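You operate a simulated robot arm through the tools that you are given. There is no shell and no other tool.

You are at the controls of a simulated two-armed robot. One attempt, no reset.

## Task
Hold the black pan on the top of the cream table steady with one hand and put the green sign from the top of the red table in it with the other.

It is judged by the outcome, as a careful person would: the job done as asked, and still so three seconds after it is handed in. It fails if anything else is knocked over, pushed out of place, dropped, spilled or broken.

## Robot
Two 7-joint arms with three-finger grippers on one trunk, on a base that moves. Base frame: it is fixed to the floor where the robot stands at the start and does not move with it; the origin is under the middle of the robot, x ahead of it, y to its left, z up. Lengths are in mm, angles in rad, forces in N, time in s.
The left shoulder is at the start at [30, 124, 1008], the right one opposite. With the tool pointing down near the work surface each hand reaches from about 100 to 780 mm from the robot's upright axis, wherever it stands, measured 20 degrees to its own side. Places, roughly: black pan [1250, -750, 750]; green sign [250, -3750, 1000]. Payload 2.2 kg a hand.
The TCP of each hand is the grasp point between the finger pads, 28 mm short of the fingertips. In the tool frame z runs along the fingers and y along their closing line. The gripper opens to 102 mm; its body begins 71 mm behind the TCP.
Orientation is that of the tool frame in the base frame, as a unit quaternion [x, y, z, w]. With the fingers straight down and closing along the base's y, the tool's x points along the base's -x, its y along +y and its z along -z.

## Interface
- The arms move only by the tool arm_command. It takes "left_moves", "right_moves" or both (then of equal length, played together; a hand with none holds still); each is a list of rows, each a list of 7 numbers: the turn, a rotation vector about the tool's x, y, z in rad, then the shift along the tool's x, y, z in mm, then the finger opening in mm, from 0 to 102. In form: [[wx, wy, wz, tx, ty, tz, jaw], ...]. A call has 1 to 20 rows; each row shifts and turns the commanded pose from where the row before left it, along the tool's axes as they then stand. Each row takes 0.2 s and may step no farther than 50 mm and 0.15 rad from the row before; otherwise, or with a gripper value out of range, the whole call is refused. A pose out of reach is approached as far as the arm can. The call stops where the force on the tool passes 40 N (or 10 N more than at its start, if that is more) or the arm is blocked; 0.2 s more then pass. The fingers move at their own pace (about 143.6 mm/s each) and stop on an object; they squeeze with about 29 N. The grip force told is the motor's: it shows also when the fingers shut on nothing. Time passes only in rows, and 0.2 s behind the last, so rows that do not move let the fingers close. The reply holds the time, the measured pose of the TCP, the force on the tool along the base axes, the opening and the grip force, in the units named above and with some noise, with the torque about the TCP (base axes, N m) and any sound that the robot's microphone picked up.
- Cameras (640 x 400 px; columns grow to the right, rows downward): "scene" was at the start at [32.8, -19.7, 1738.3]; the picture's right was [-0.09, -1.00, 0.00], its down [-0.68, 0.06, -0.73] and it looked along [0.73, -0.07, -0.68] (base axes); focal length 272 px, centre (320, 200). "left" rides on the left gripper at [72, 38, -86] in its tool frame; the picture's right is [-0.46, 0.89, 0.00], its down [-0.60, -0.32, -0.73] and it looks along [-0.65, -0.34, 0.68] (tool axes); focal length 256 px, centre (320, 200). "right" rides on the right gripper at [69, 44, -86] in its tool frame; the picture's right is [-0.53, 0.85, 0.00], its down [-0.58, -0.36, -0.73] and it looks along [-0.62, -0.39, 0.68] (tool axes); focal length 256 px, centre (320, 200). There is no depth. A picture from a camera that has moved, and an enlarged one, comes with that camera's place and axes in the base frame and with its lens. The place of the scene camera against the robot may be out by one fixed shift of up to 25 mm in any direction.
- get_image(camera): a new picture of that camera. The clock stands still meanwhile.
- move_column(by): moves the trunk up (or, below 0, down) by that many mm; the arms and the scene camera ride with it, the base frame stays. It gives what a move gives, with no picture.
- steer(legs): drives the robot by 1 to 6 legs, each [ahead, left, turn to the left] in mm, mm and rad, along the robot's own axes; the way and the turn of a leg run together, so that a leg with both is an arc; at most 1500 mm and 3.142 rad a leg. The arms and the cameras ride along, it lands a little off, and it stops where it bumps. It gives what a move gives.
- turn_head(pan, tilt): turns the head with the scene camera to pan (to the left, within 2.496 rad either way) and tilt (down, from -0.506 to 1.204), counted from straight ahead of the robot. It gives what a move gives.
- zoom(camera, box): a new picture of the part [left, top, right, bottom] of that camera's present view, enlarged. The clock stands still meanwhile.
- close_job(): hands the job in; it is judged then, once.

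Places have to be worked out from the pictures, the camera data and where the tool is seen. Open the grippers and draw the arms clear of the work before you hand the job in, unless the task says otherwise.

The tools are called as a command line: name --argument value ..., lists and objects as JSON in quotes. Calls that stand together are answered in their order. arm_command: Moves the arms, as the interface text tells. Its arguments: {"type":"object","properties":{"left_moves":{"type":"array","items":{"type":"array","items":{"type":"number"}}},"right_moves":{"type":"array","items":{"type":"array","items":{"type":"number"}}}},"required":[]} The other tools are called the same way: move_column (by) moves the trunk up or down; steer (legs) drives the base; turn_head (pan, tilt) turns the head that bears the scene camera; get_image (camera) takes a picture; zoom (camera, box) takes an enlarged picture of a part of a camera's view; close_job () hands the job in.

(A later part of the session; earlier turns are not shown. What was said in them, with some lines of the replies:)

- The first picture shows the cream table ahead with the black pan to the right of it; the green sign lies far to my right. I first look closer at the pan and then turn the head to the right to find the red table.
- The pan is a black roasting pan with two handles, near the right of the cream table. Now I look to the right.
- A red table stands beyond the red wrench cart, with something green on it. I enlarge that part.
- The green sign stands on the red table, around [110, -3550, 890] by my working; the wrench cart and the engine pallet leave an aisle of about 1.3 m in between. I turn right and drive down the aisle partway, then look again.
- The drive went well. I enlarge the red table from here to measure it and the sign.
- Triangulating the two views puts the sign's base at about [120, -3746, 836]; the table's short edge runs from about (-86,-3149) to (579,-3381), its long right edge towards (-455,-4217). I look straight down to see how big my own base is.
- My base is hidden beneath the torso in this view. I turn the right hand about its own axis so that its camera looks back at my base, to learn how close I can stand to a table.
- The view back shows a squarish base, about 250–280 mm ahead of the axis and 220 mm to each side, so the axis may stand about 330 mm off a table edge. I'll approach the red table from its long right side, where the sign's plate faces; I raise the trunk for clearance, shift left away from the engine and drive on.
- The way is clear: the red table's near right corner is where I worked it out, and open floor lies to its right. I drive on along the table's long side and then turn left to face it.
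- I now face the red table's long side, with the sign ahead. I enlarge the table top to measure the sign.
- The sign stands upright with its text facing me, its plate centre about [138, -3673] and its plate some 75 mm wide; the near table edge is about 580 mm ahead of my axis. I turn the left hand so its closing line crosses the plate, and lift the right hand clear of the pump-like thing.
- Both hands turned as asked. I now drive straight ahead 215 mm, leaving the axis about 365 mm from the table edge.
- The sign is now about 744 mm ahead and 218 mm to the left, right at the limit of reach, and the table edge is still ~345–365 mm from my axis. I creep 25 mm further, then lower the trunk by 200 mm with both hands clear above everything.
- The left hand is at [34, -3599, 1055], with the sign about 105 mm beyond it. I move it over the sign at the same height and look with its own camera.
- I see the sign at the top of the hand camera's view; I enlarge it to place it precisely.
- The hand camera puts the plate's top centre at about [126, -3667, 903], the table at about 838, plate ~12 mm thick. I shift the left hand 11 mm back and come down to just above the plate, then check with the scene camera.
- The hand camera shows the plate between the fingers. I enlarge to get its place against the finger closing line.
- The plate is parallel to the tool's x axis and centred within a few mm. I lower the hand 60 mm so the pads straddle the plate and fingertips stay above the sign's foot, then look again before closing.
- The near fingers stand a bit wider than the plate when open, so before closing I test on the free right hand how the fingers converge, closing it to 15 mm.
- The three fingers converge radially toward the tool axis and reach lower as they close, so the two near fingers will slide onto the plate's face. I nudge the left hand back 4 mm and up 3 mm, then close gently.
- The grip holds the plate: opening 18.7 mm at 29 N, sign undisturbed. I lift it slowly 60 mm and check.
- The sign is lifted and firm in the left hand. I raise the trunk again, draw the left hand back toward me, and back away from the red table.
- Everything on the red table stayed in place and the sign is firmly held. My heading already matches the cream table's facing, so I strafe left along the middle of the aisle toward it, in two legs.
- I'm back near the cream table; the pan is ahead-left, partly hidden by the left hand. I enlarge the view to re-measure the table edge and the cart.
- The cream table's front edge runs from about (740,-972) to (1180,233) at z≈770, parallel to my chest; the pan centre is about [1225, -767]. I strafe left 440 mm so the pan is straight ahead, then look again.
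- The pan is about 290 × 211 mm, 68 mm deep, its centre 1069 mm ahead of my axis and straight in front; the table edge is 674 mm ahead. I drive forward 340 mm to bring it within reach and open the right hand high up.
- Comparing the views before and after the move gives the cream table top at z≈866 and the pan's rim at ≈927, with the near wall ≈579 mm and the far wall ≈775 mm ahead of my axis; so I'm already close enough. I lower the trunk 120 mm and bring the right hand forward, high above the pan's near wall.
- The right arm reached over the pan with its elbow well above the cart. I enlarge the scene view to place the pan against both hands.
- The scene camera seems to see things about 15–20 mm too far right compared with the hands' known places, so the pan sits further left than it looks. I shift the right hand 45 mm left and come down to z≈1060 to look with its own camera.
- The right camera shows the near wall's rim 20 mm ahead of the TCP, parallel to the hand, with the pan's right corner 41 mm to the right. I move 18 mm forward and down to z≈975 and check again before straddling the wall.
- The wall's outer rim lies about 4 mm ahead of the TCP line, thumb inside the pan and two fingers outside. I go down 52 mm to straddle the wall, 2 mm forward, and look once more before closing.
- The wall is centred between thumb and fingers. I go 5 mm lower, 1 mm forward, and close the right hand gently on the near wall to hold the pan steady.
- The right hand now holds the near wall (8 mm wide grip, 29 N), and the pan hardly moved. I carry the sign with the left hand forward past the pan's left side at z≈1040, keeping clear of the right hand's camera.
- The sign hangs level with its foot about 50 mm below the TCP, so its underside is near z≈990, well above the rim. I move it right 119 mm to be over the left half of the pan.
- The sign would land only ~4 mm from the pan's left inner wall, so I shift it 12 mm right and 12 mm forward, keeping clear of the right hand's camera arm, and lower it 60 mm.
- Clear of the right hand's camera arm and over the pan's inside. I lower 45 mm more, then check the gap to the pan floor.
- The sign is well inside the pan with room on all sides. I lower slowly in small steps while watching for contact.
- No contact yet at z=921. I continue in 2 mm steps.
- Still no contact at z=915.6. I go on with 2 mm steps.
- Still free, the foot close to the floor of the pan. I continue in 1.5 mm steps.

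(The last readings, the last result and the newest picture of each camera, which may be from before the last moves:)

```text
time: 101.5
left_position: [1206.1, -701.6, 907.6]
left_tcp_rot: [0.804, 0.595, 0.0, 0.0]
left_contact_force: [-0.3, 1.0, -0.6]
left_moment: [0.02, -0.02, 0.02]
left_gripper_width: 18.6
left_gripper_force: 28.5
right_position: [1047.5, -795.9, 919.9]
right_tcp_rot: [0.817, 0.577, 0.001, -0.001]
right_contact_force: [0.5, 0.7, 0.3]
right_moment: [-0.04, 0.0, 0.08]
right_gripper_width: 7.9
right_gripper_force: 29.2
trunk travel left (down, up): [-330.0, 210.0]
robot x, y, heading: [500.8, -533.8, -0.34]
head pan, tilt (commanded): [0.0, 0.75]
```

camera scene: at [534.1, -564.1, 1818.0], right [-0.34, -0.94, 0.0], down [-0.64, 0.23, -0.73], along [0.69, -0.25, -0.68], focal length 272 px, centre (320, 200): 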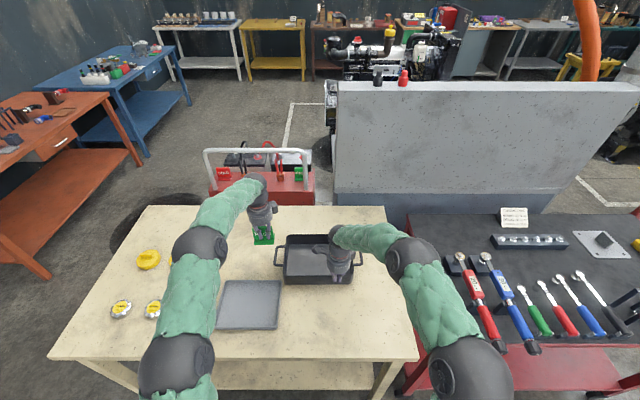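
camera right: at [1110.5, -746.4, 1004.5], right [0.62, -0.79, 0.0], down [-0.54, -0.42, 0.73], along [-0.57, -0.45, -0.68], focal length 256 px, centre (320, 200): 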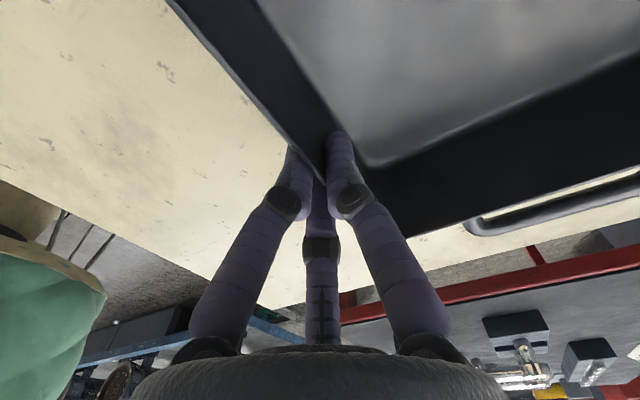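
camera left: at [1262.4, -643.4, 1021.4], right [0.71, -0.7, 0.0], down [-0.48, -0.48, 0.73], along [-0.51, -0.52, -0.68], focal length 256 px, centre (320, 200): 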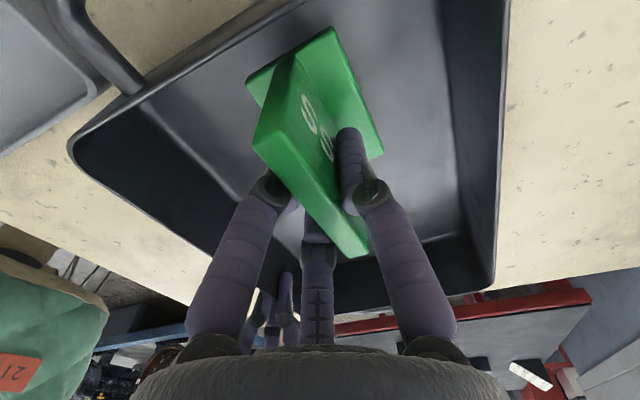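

No contact at z=907.6. On with 1.5 mm steps.

arm_command --left_moves '[[0, 0, 0, 0, 0, 1.5, 0], [0, 0, 0, 0, 0, 1.5, 0], [0, 0, 0, 0, 0, 1.5, 0], [0, 0, 0, 0, 0, 0, 0]]'

get_image --camera "left"

zoom --camera "scene" --box '[256, 210, 352, 270]'

```text
time: 102.5
left_position: [1205.6, -701.6, 906.2]
left_tcp_rot: [0.803, 0.596, 0.002, 0.002]
left_contact_force: [-4.1, 1.2, 17.9]
left_moment: [0.22, 0.03, 0.05]
left_gripper_width: 18.6
left_gripper_force: 29.3
right_position: [1046.7, -795.7, 918.9]
right_tcp_rot: [0.817, 0.577, 0.001, 0.0]
right_contact_force: [5.6, 2.5, -5.4]
right_moment: [-0.14, -0.07, 0.02]
right_gripper_width: 7.9
right_gripper_force: 29.1
trunk travel left (down, up): [-330.0, 210.0]
robot x, y, heading: [500.9, -530.9, -0.346]
head pan, tilt (commanded): [0.0, 0.75]
```

```text
taken
camera left: at [1263.0, -643.8, 991.7], right [0.71, -0.7, 0.0], down [-0.48, -0.48, 0.73], along [-0.51, -0.52, -0.68], focal length 256 px, centre (320, 200)
```

left: 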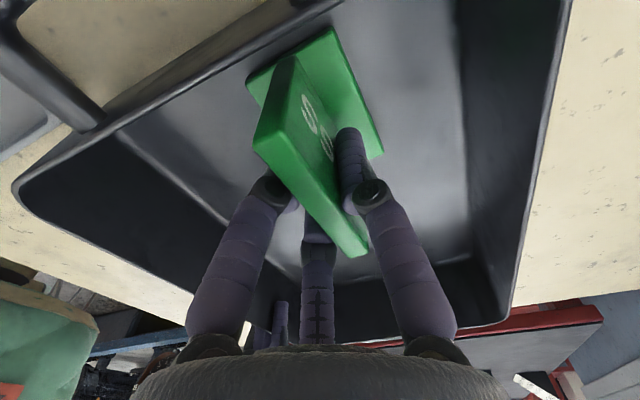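

```text
6.67 times, centred on (304, 240) of scene
camera zoom: at [533.4, -563.9, 1818.1], right [-0.34, -0.94, 0.0], down [-0.64, 0.23, -0.73], along [0.69, -0.25, -0.68], focal length 1814 px, centre (427, -67)
```

zoom: 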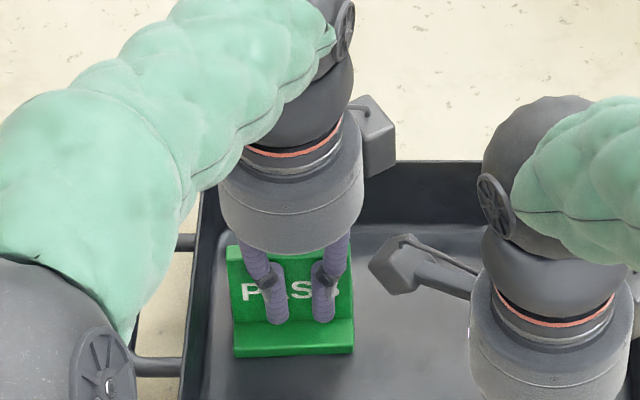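

Contact: the sign's foot presses on the pan floor with about 18 N. I ease up 2 mm to relieve it and open the left fingers gradually to about 50 mm.

arm_command --left_moves '[[0, 0, 0, 0, 0, -1.5, 0], [0, 0, 0, 0, 0, 0, 14], [0, 0, 0, 0, 0, 0, 20], [0, 0, 0, 0, 0, 0, 24], [0, 0, 0, 0, 0, 0, 30], [0, 0, 0, 0, 0, 0, 36], [0, 0, 0, 0, 0, 0, 42], [0, 0, 0, 0, 0, 0, 48], [0, 0, 0, 0, 0, 0, 54], [0, 0, 0, 0, 0, 0, 54]]'

get_image --camera "left"

zoom --camera "scene" --box '[256, 210, 352, 270]'

```text
time: 104.7
left_position: [1204.1, -703.9, 904.3]
left_tcp_rot: [0.804, 0.595, 0.0, 0.0]
left_contact_force: [-1.5, 0.2, -0.6]
left_moment: [0.01, 0.01, 0.0]
left_gripper_width: 54.0
left_gripper_force: 0.0
right_position: [1046.3, -795.8, 918.0]
right_tcp_rot: [0.817, 0.577, 0.002, -0.001]
right_contact_force: [-1.2, -0.9, 0.6]
right_moment: [-0.14, 0.02, 0.1]
right_gripper_width: 7.9
right_gripper_force: 28.5
trunk travel left (down, up): [-330.0, 210.0]
robot x, y, heading: [503.2, -537.1, -0.343]
head pan, tilt (commanded): [0.0, 0.75]
```

```text
taken
camera left: at [1261.9, -644.2, 990.5], right [0.71, -0.7, 0.0], down [-0.48, -0.48, 0.73], along [-0.51, -0.52, -0.68], focal length 256 px, centre (320, 200)
```

left: 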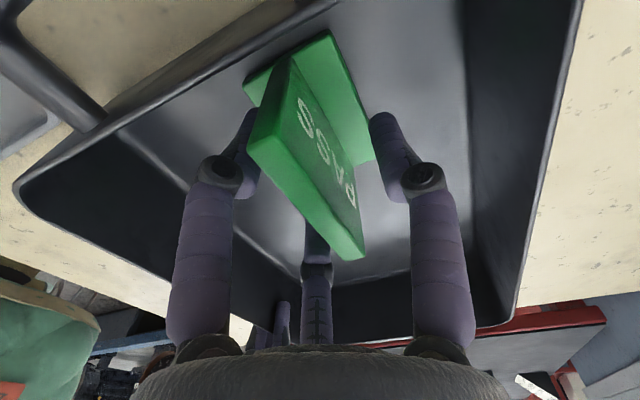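

```text
6.67 times, centred on (304, 240) of scene
camera zoom: at [534.2, -564.6, 1818.0], right [-0.34, -0.94, 0.0], down [-0.64, 0.23, -0.73], along [0.69, -0.25, -0.68], focal length 1814 px, centre (427, -67)
```

zoom: 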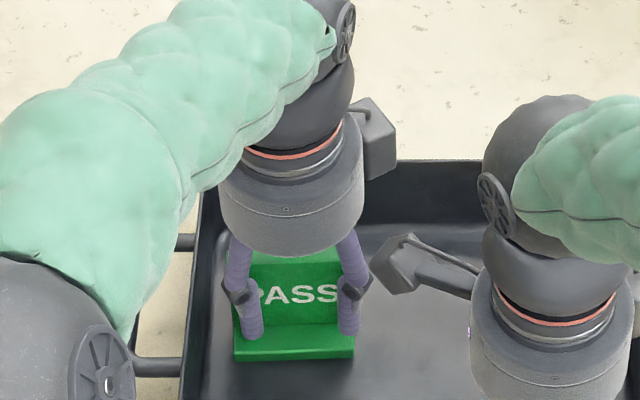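

The sign stands upright in the pan, released. I open a touch more for clearance and draw the left hand straight up.

arm_command --left_moves '[[0, 0, 0, 0, 0, 0, 64], [0, 0, 0, 0, 0, 0, 64], [0, 0, 0, 0, 0, -10, 64], [0, 0, 0, 0, 0, -15, 64], [0, 0, 0, 0, 0, -20, 64], [0, 0, 0, 0, 0, -25, 64], [0, 0, 0, 0, 0, -30, 64], [0, 0, 0, 0, 0, -30, 64], [0, 0, 0, 0, 0, -20, 64], [0, 0, 0, 0, 0, 0, 64]]'

get_image --camera "left"

zoom --camera "scene" --box '[232, 190, 408, 300]'

```text
time: 106.9
left_position: [1203.9, -702.1, 1055.9]
left_tcp_rot: [0.804, 0.595, 0.001, 0.0]
left_contact_force: [0.6, 0.2, 0.5]
left_moment: [-0.01, 0.01, 0.01]
left_gripper_width: 64.0
left_gripper_force: 0.0
right_position: [1047.1, -795.6, 918.6]
right_tcp_rot: [0.817, 0.576, 0.001, 0.0]
right_contact_force: [-0.5, 0.4, -0.7]
right_moment: [0.07, -0.02, 0.04]
right_gripper_width: 7.6
right_gripper_force: 28.6
trunk travel left (down, up): [-330.0, 210.0]
robot x, y, heading: [503.1, -535.9, -0.345]
head pan, tilt (commanded): [0.0, 0.75]
```

```text
taken
camera left: at [1261.7, -643.9, 1141.9], right [0.71, -0.7, 0.0], down [-0.48, -0.48, 0.73], along [-0.51, -0.52, -0.68], focal length 256 px, centre (320, 200)
```

left: 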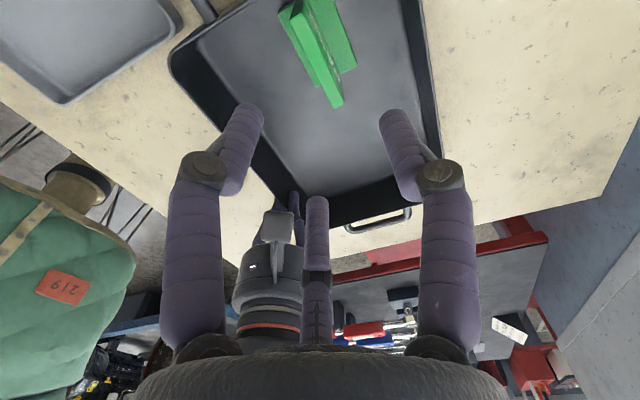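

```text
3.64 times, centred on (320, 245) of scene
camera zoom: at [534.2, -564.5, 1818.0], right [-0.34, -0.94, 0.0], down [-0.64, 0.23, -0.73], along [0.69, -0.25, -0.68], focal length 990 px, centre (320, 36)
```

zoom: 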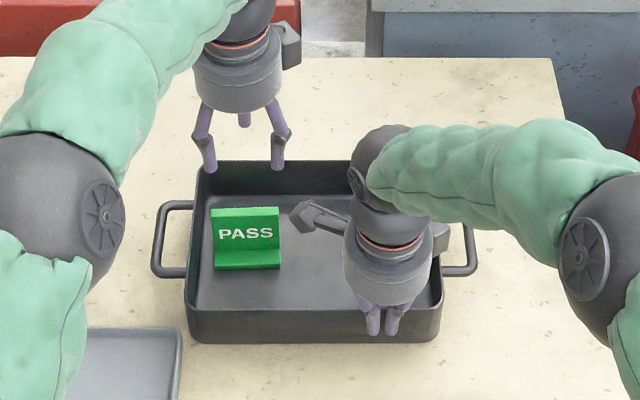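

The sign stands upright in the pan. I draw the left hand left and back to where it came from, while the right hand still holds the pan.

arm_command --left_moves '[[0, 0, 0, 35, 0, -5, 64], [0, 0, 0, 35, 0, -5, 64], [0, 0, 0, 35, 0, -5, 64], [0, 0, 0, 25, 0, -5, 64], [0, 0, 0, 0, -40, 0, 64], [0, 0, 0, 0, -40, 0, 64], [0, 0, 0, 0, -40, 0, 64], [0, 0, 0, 0, -40, 0, 64], [0, 0, 0, 0, -40, 0, 64], [0, 0, 0, 0, -30, 0, 64], [0, 0, 0, 0, 0, 0, 64]]'

get_image --camera "scene"

```text
time: 109.3
left_position: [1023.2, -512.7, 1074.3]
left_tcp_rot: [0.804, 0.594, 0.001, 0.0]
left_contact_force: [0.0, 0.1, 0.3]
left_moment: [0.02, 0.03, -0.02]
left_gripper_width: 64.0
left_gripper_force: 0.0
right_position: [1046.6, -795.5, 919.2]
right_tcp_rot: [0.817, 0.576, 0.0, 0.0]
right_contact_force: [-0.5, -1.4, -0.6]
right_moment: [-0.13, 0.05, 0.01]
right_gripper_width: 7.7
right_gripper_force: 29.3
trunk travel left (down, up): [-330.0, 210.0]
robot x, y, heading: [506.9, -534.3, -0.34]
head pan, tilt (commanded): [0.0, 0.75]
```

```text
taken
camera scene: at [534.3, -564.5, 1818.0], right [-0.34, -0.94, 0.0], down [-0.64, 0.23, -0.73], along [0.69, -0.25, -0.68], focal length 272 px, centre (320, 200)
```

scene: 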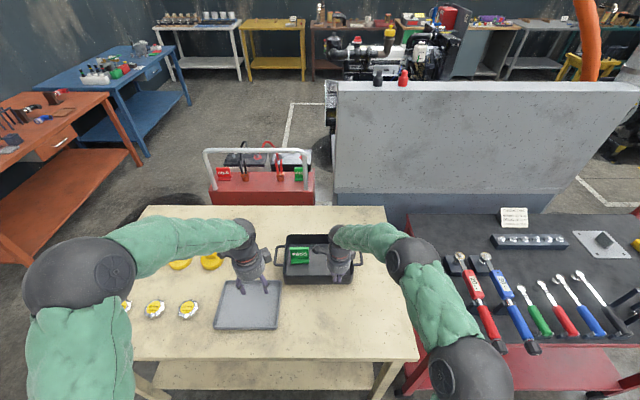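

Left hand is clear and the sign stands. Now I open the right hand slowly to let go of the pan wall.

arm_command --right_moves '[[0, 0, 0, 0, 0, 0, 12], [0, 0, 0, 0, 0, 0, 18], [0, 0, 0, 0, 0, 0, 26], [0, 0, 0, 0, 0, 0, 36], [0, 0, 0, 0, 0, 0, 48], [0, 0, 0, 0, 0, 0, 62], [0, 0, 0, 0, 0, 0, 78], [0, 0, 0, 0, 0, 0, 90], [0, 0, 0, 0, 0, 0, 90]]'

get_image --camera "right"

zoom --camera "scene" --box '[232, 190, 408, 300]'

```text
time: 111.3
left_position: [1022.9, -511.8, 1072.9]
left_tcp_rot: [0.804, 0.595, 0.0, 0.001]
left_contact_force: [-0.3, 0.7, 0.1]
left_moment: [-0.02, 0.02, 0.0]
left_gripper_width: 63.7
left_gripper_force: 0.0
right_position: [1046.6, -796.6, 919.1]
right_tcp_rot: [0.816, 0.577, 0.001, -0.001]
right_contact_force: [0.7, -0.1, -0.5]
right_moment: [-0.01, 0.0, 0.01]
right_gripper_width: 89.7
right_gripper_force: 0.2
trunk travel left (down, up): [-330.0, 210.0]
robot x, y, heading: [505.5, -532.3, -0.343]
head pan, tilt (commanded): [0.0, 0.75]
```

```text
taken
camera right: at [1110.4, -746.7, 1004.6], right [0.62, -0.79, 0.0], down [-0.54, -0.42, 0.73], along [-0.57, -0.45, -0.68], focal length 256 px, centre (320, 200)
```

right: 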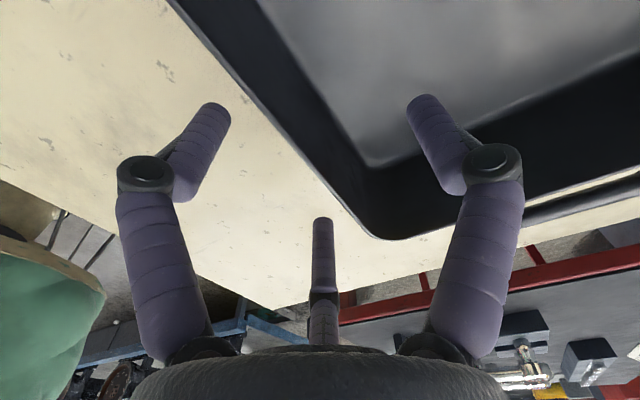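

```text
3.64 times, centred on (320, 245) of scene
camera zoom: at [534.1, -564.4, 1818.0], right [-0.34, -0.94, 0.0], down [-0.64, 0.23, -0.73], along [0.69, -0.25, -0.68], focal length 990 px, centre (320, 36)
```

zoom: 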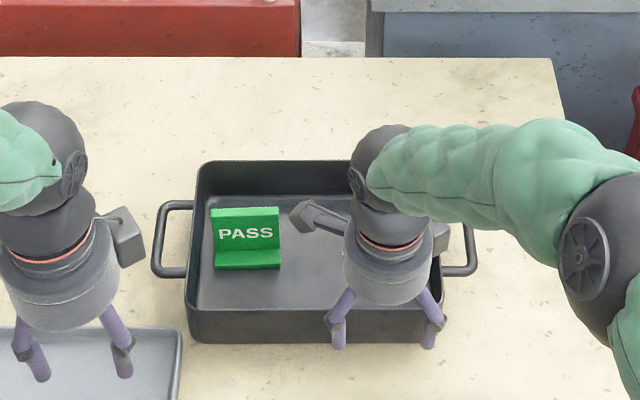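

The pan is free and undisturbed. I raise the right hand straight up, then draw it back.

arm_command --right_moves '[[0, 0, 0, 0, 0, -15, 90], [0, 0, 0, 0, 0, -25, 90], [0, 0, 0, 0, 0, -35, 90], [0, 0, 0, 0, 0, -40, 90], [0, 0, 0, 0, 0, -40, 90], [0, 0, 0, 0, 0, -40, 90], [0, 0, 0, -8, -35, -10, 90], [0, 0, 0, -8, -35, -10, 90], [0, 0, 0, -8, -35, -10, 90], [0, 0, 0, -8, -35, -10, 90], [0, 0, 0, -8, -35, -10, 90], [0, 0, 0, 0, 0, 0, 90]]'

get_image --camera "scene"

```text
time: 113.9
left_position: [1024.6, -513.1, 1072.7]
left_tcp_rot: [0.804, 0.595, 0.0, 0.0]
left_contact_force: [0.2, -0.4, 0.9]
left_moment: [0.01, 0.03, 0.01]
left_gripper_width: 64.0
left_gripper_force: 0.1
right_position: [869.1, -774.6, 1165.1]
right_tcp_rot: [0.817, 0.576, 0.0, 0.0]
right_contact_force: [0.3, -1.0, -0.5]
right_moment: [-0.02, 0.02, 0.0]
right_gripper_width: 89.8
right_gripper_force: 0.1
trunk travel left (down, up): [-330.0, 210.0]
robot x, y, heading: [505.2, -530.2, -0.344]
head pan, tilt (commanded): [0.0, 0.75]
```

```text
taken
camera scene: at [535.4, -564.5, 1817.9], right [-0.34, -0.94, 0.0], down [-0.64, 0.23, -0.73], along [0.69, -0.25, -0.68], focal length 272 px, centre (320, 200)
```

scene: 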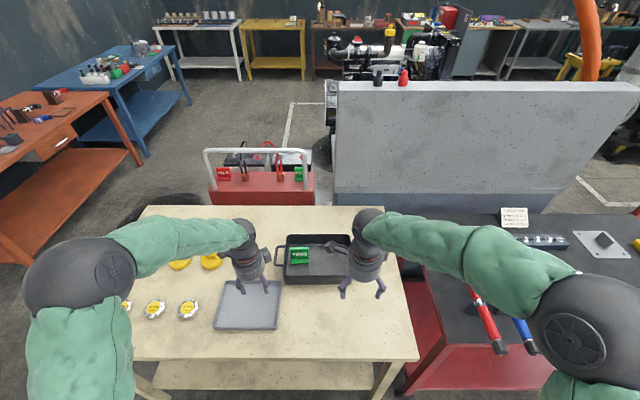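

Both hands are open and clear above; the sign stands in the pan. I raise the trunk a little and back the base away 280 mm along the way I came, then check the whole table.

move_column --by 80

steer --legs '[[-280, 0, 0]]'

get_image --camera "scene"

zoom --camera "scene" --box '[180, 160, 420, 310]'

```text
time: 115.0
left_position: [1023.4, -512.1, 1153.5]
left_tcp_rot: [0.804, 0.594, 0.0, 0.0]
left_contact_force: [-0.2, 0.4, 0.3]
left_moment: [0.0, 0.02, 0.0]
left_gripper_width: 64.0
left_gripper_force: 0.1
right_position: [868.5, -775.8, 1244.5]
right_tcp_rot: [0.817, 0.577, 0.0, 0.0]
right_contact_force: [0.3, -1.0, -0.6]
right_moment: [0.02, 0.02, 0.0]
right_gripper_width: 89.9
right_gripper_force: 0.1
trunk travel left (down, up): [-410.0, 130.0]
robot x, y, heading: [502.8, -532.9, -0.344]
head pan, tilt (commanded): [0.0, 0.75]
```

```text
time: 117.0
left_position: [759.5, -419.7, 1154.0]
left_tcp_rot: [0.806, 0.592, 0.0, 0.001]
left_contact_force: [-0.6, -0.1, 0.6]
left_moment: [-0.02, 0.03, 0.02]
left_gripper_width: 63.8
left_gripper_force: 0.0
right_position: [601.7, -682.1, 1244.6]
right_tcp_rot: [0.818, 0.575, 0.001, 0.0]
right_contact_force: [0.0, -0.1, -0.5]
right_moment: [-0.03, -0.05, 0.02]
right_gripper_width: 90.0
right_gripper_force: 0.0
trunk travel left (down, up): [-410.0, 130.0]
robot x, y, heading: [241.0, -436.5, -0.351]
head pan, tilt (commanded): [0.0, 0.75]
```

```text
taken
camera scene: at [268.8, -469.0, 1898.0], right [-0.34, -0.94, 0.0], down [-0.64, 0.23, -0.73], along [0.69, -0.25, -0.68], focal length 272 px, centre (320, 200)
```

scene: 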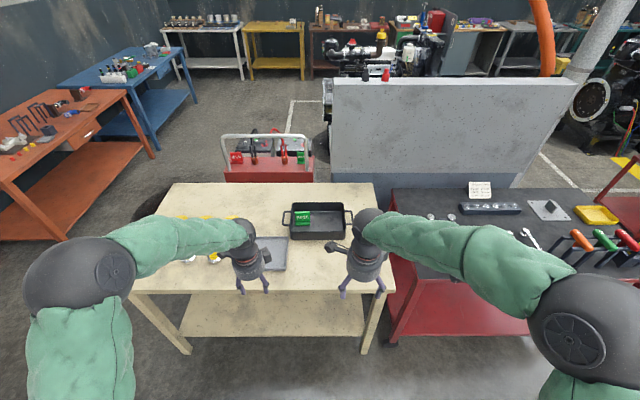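

```text
2.67 times, centred on (300, 235) of scene
camera zoom: at [268.8, -469.0, 1898.0], right [-0.34, -0.94, 0.0], down [-0.64, 0.23, -0.73], along [0.69, -0.25, -0.68], focal length 726 px, centre (373, 107)
```

zoom: 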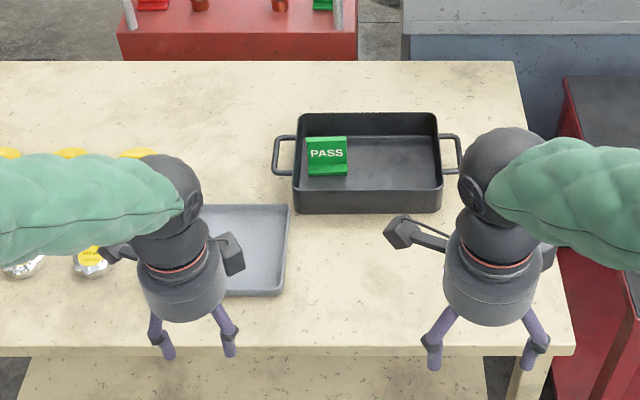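

The sign stands upright in the black pan on the cream table. Everything else is in place, both hands are open and clear, and the pan has settled, so I hand the job in.

close_job

```text
The job is handed in.
```

The green PASS sign from the red table now stands upright in the black pan on the cream table, and I've handed the job in. The final picture showed it standing in the left half of the pan.

- **Holding the pan:** the right hand gripped the near wall of the pan. It held on while the left hand set the sign down, let go and moved clear. Closing the grip moved the pan by about 5 mm.
- **Setting the sign down:** it met the pan floor at about 18 N. I eased off before opening the fingers, and it stayed upright.
- **Other things:** nothing was bumped on either drive. The pictures show nothing else knocked over or moved on the red table, the cream table or the wrench cart.
- **Robot now:** both hands are open, and the robot has backed about 280 mm away from the cream table.
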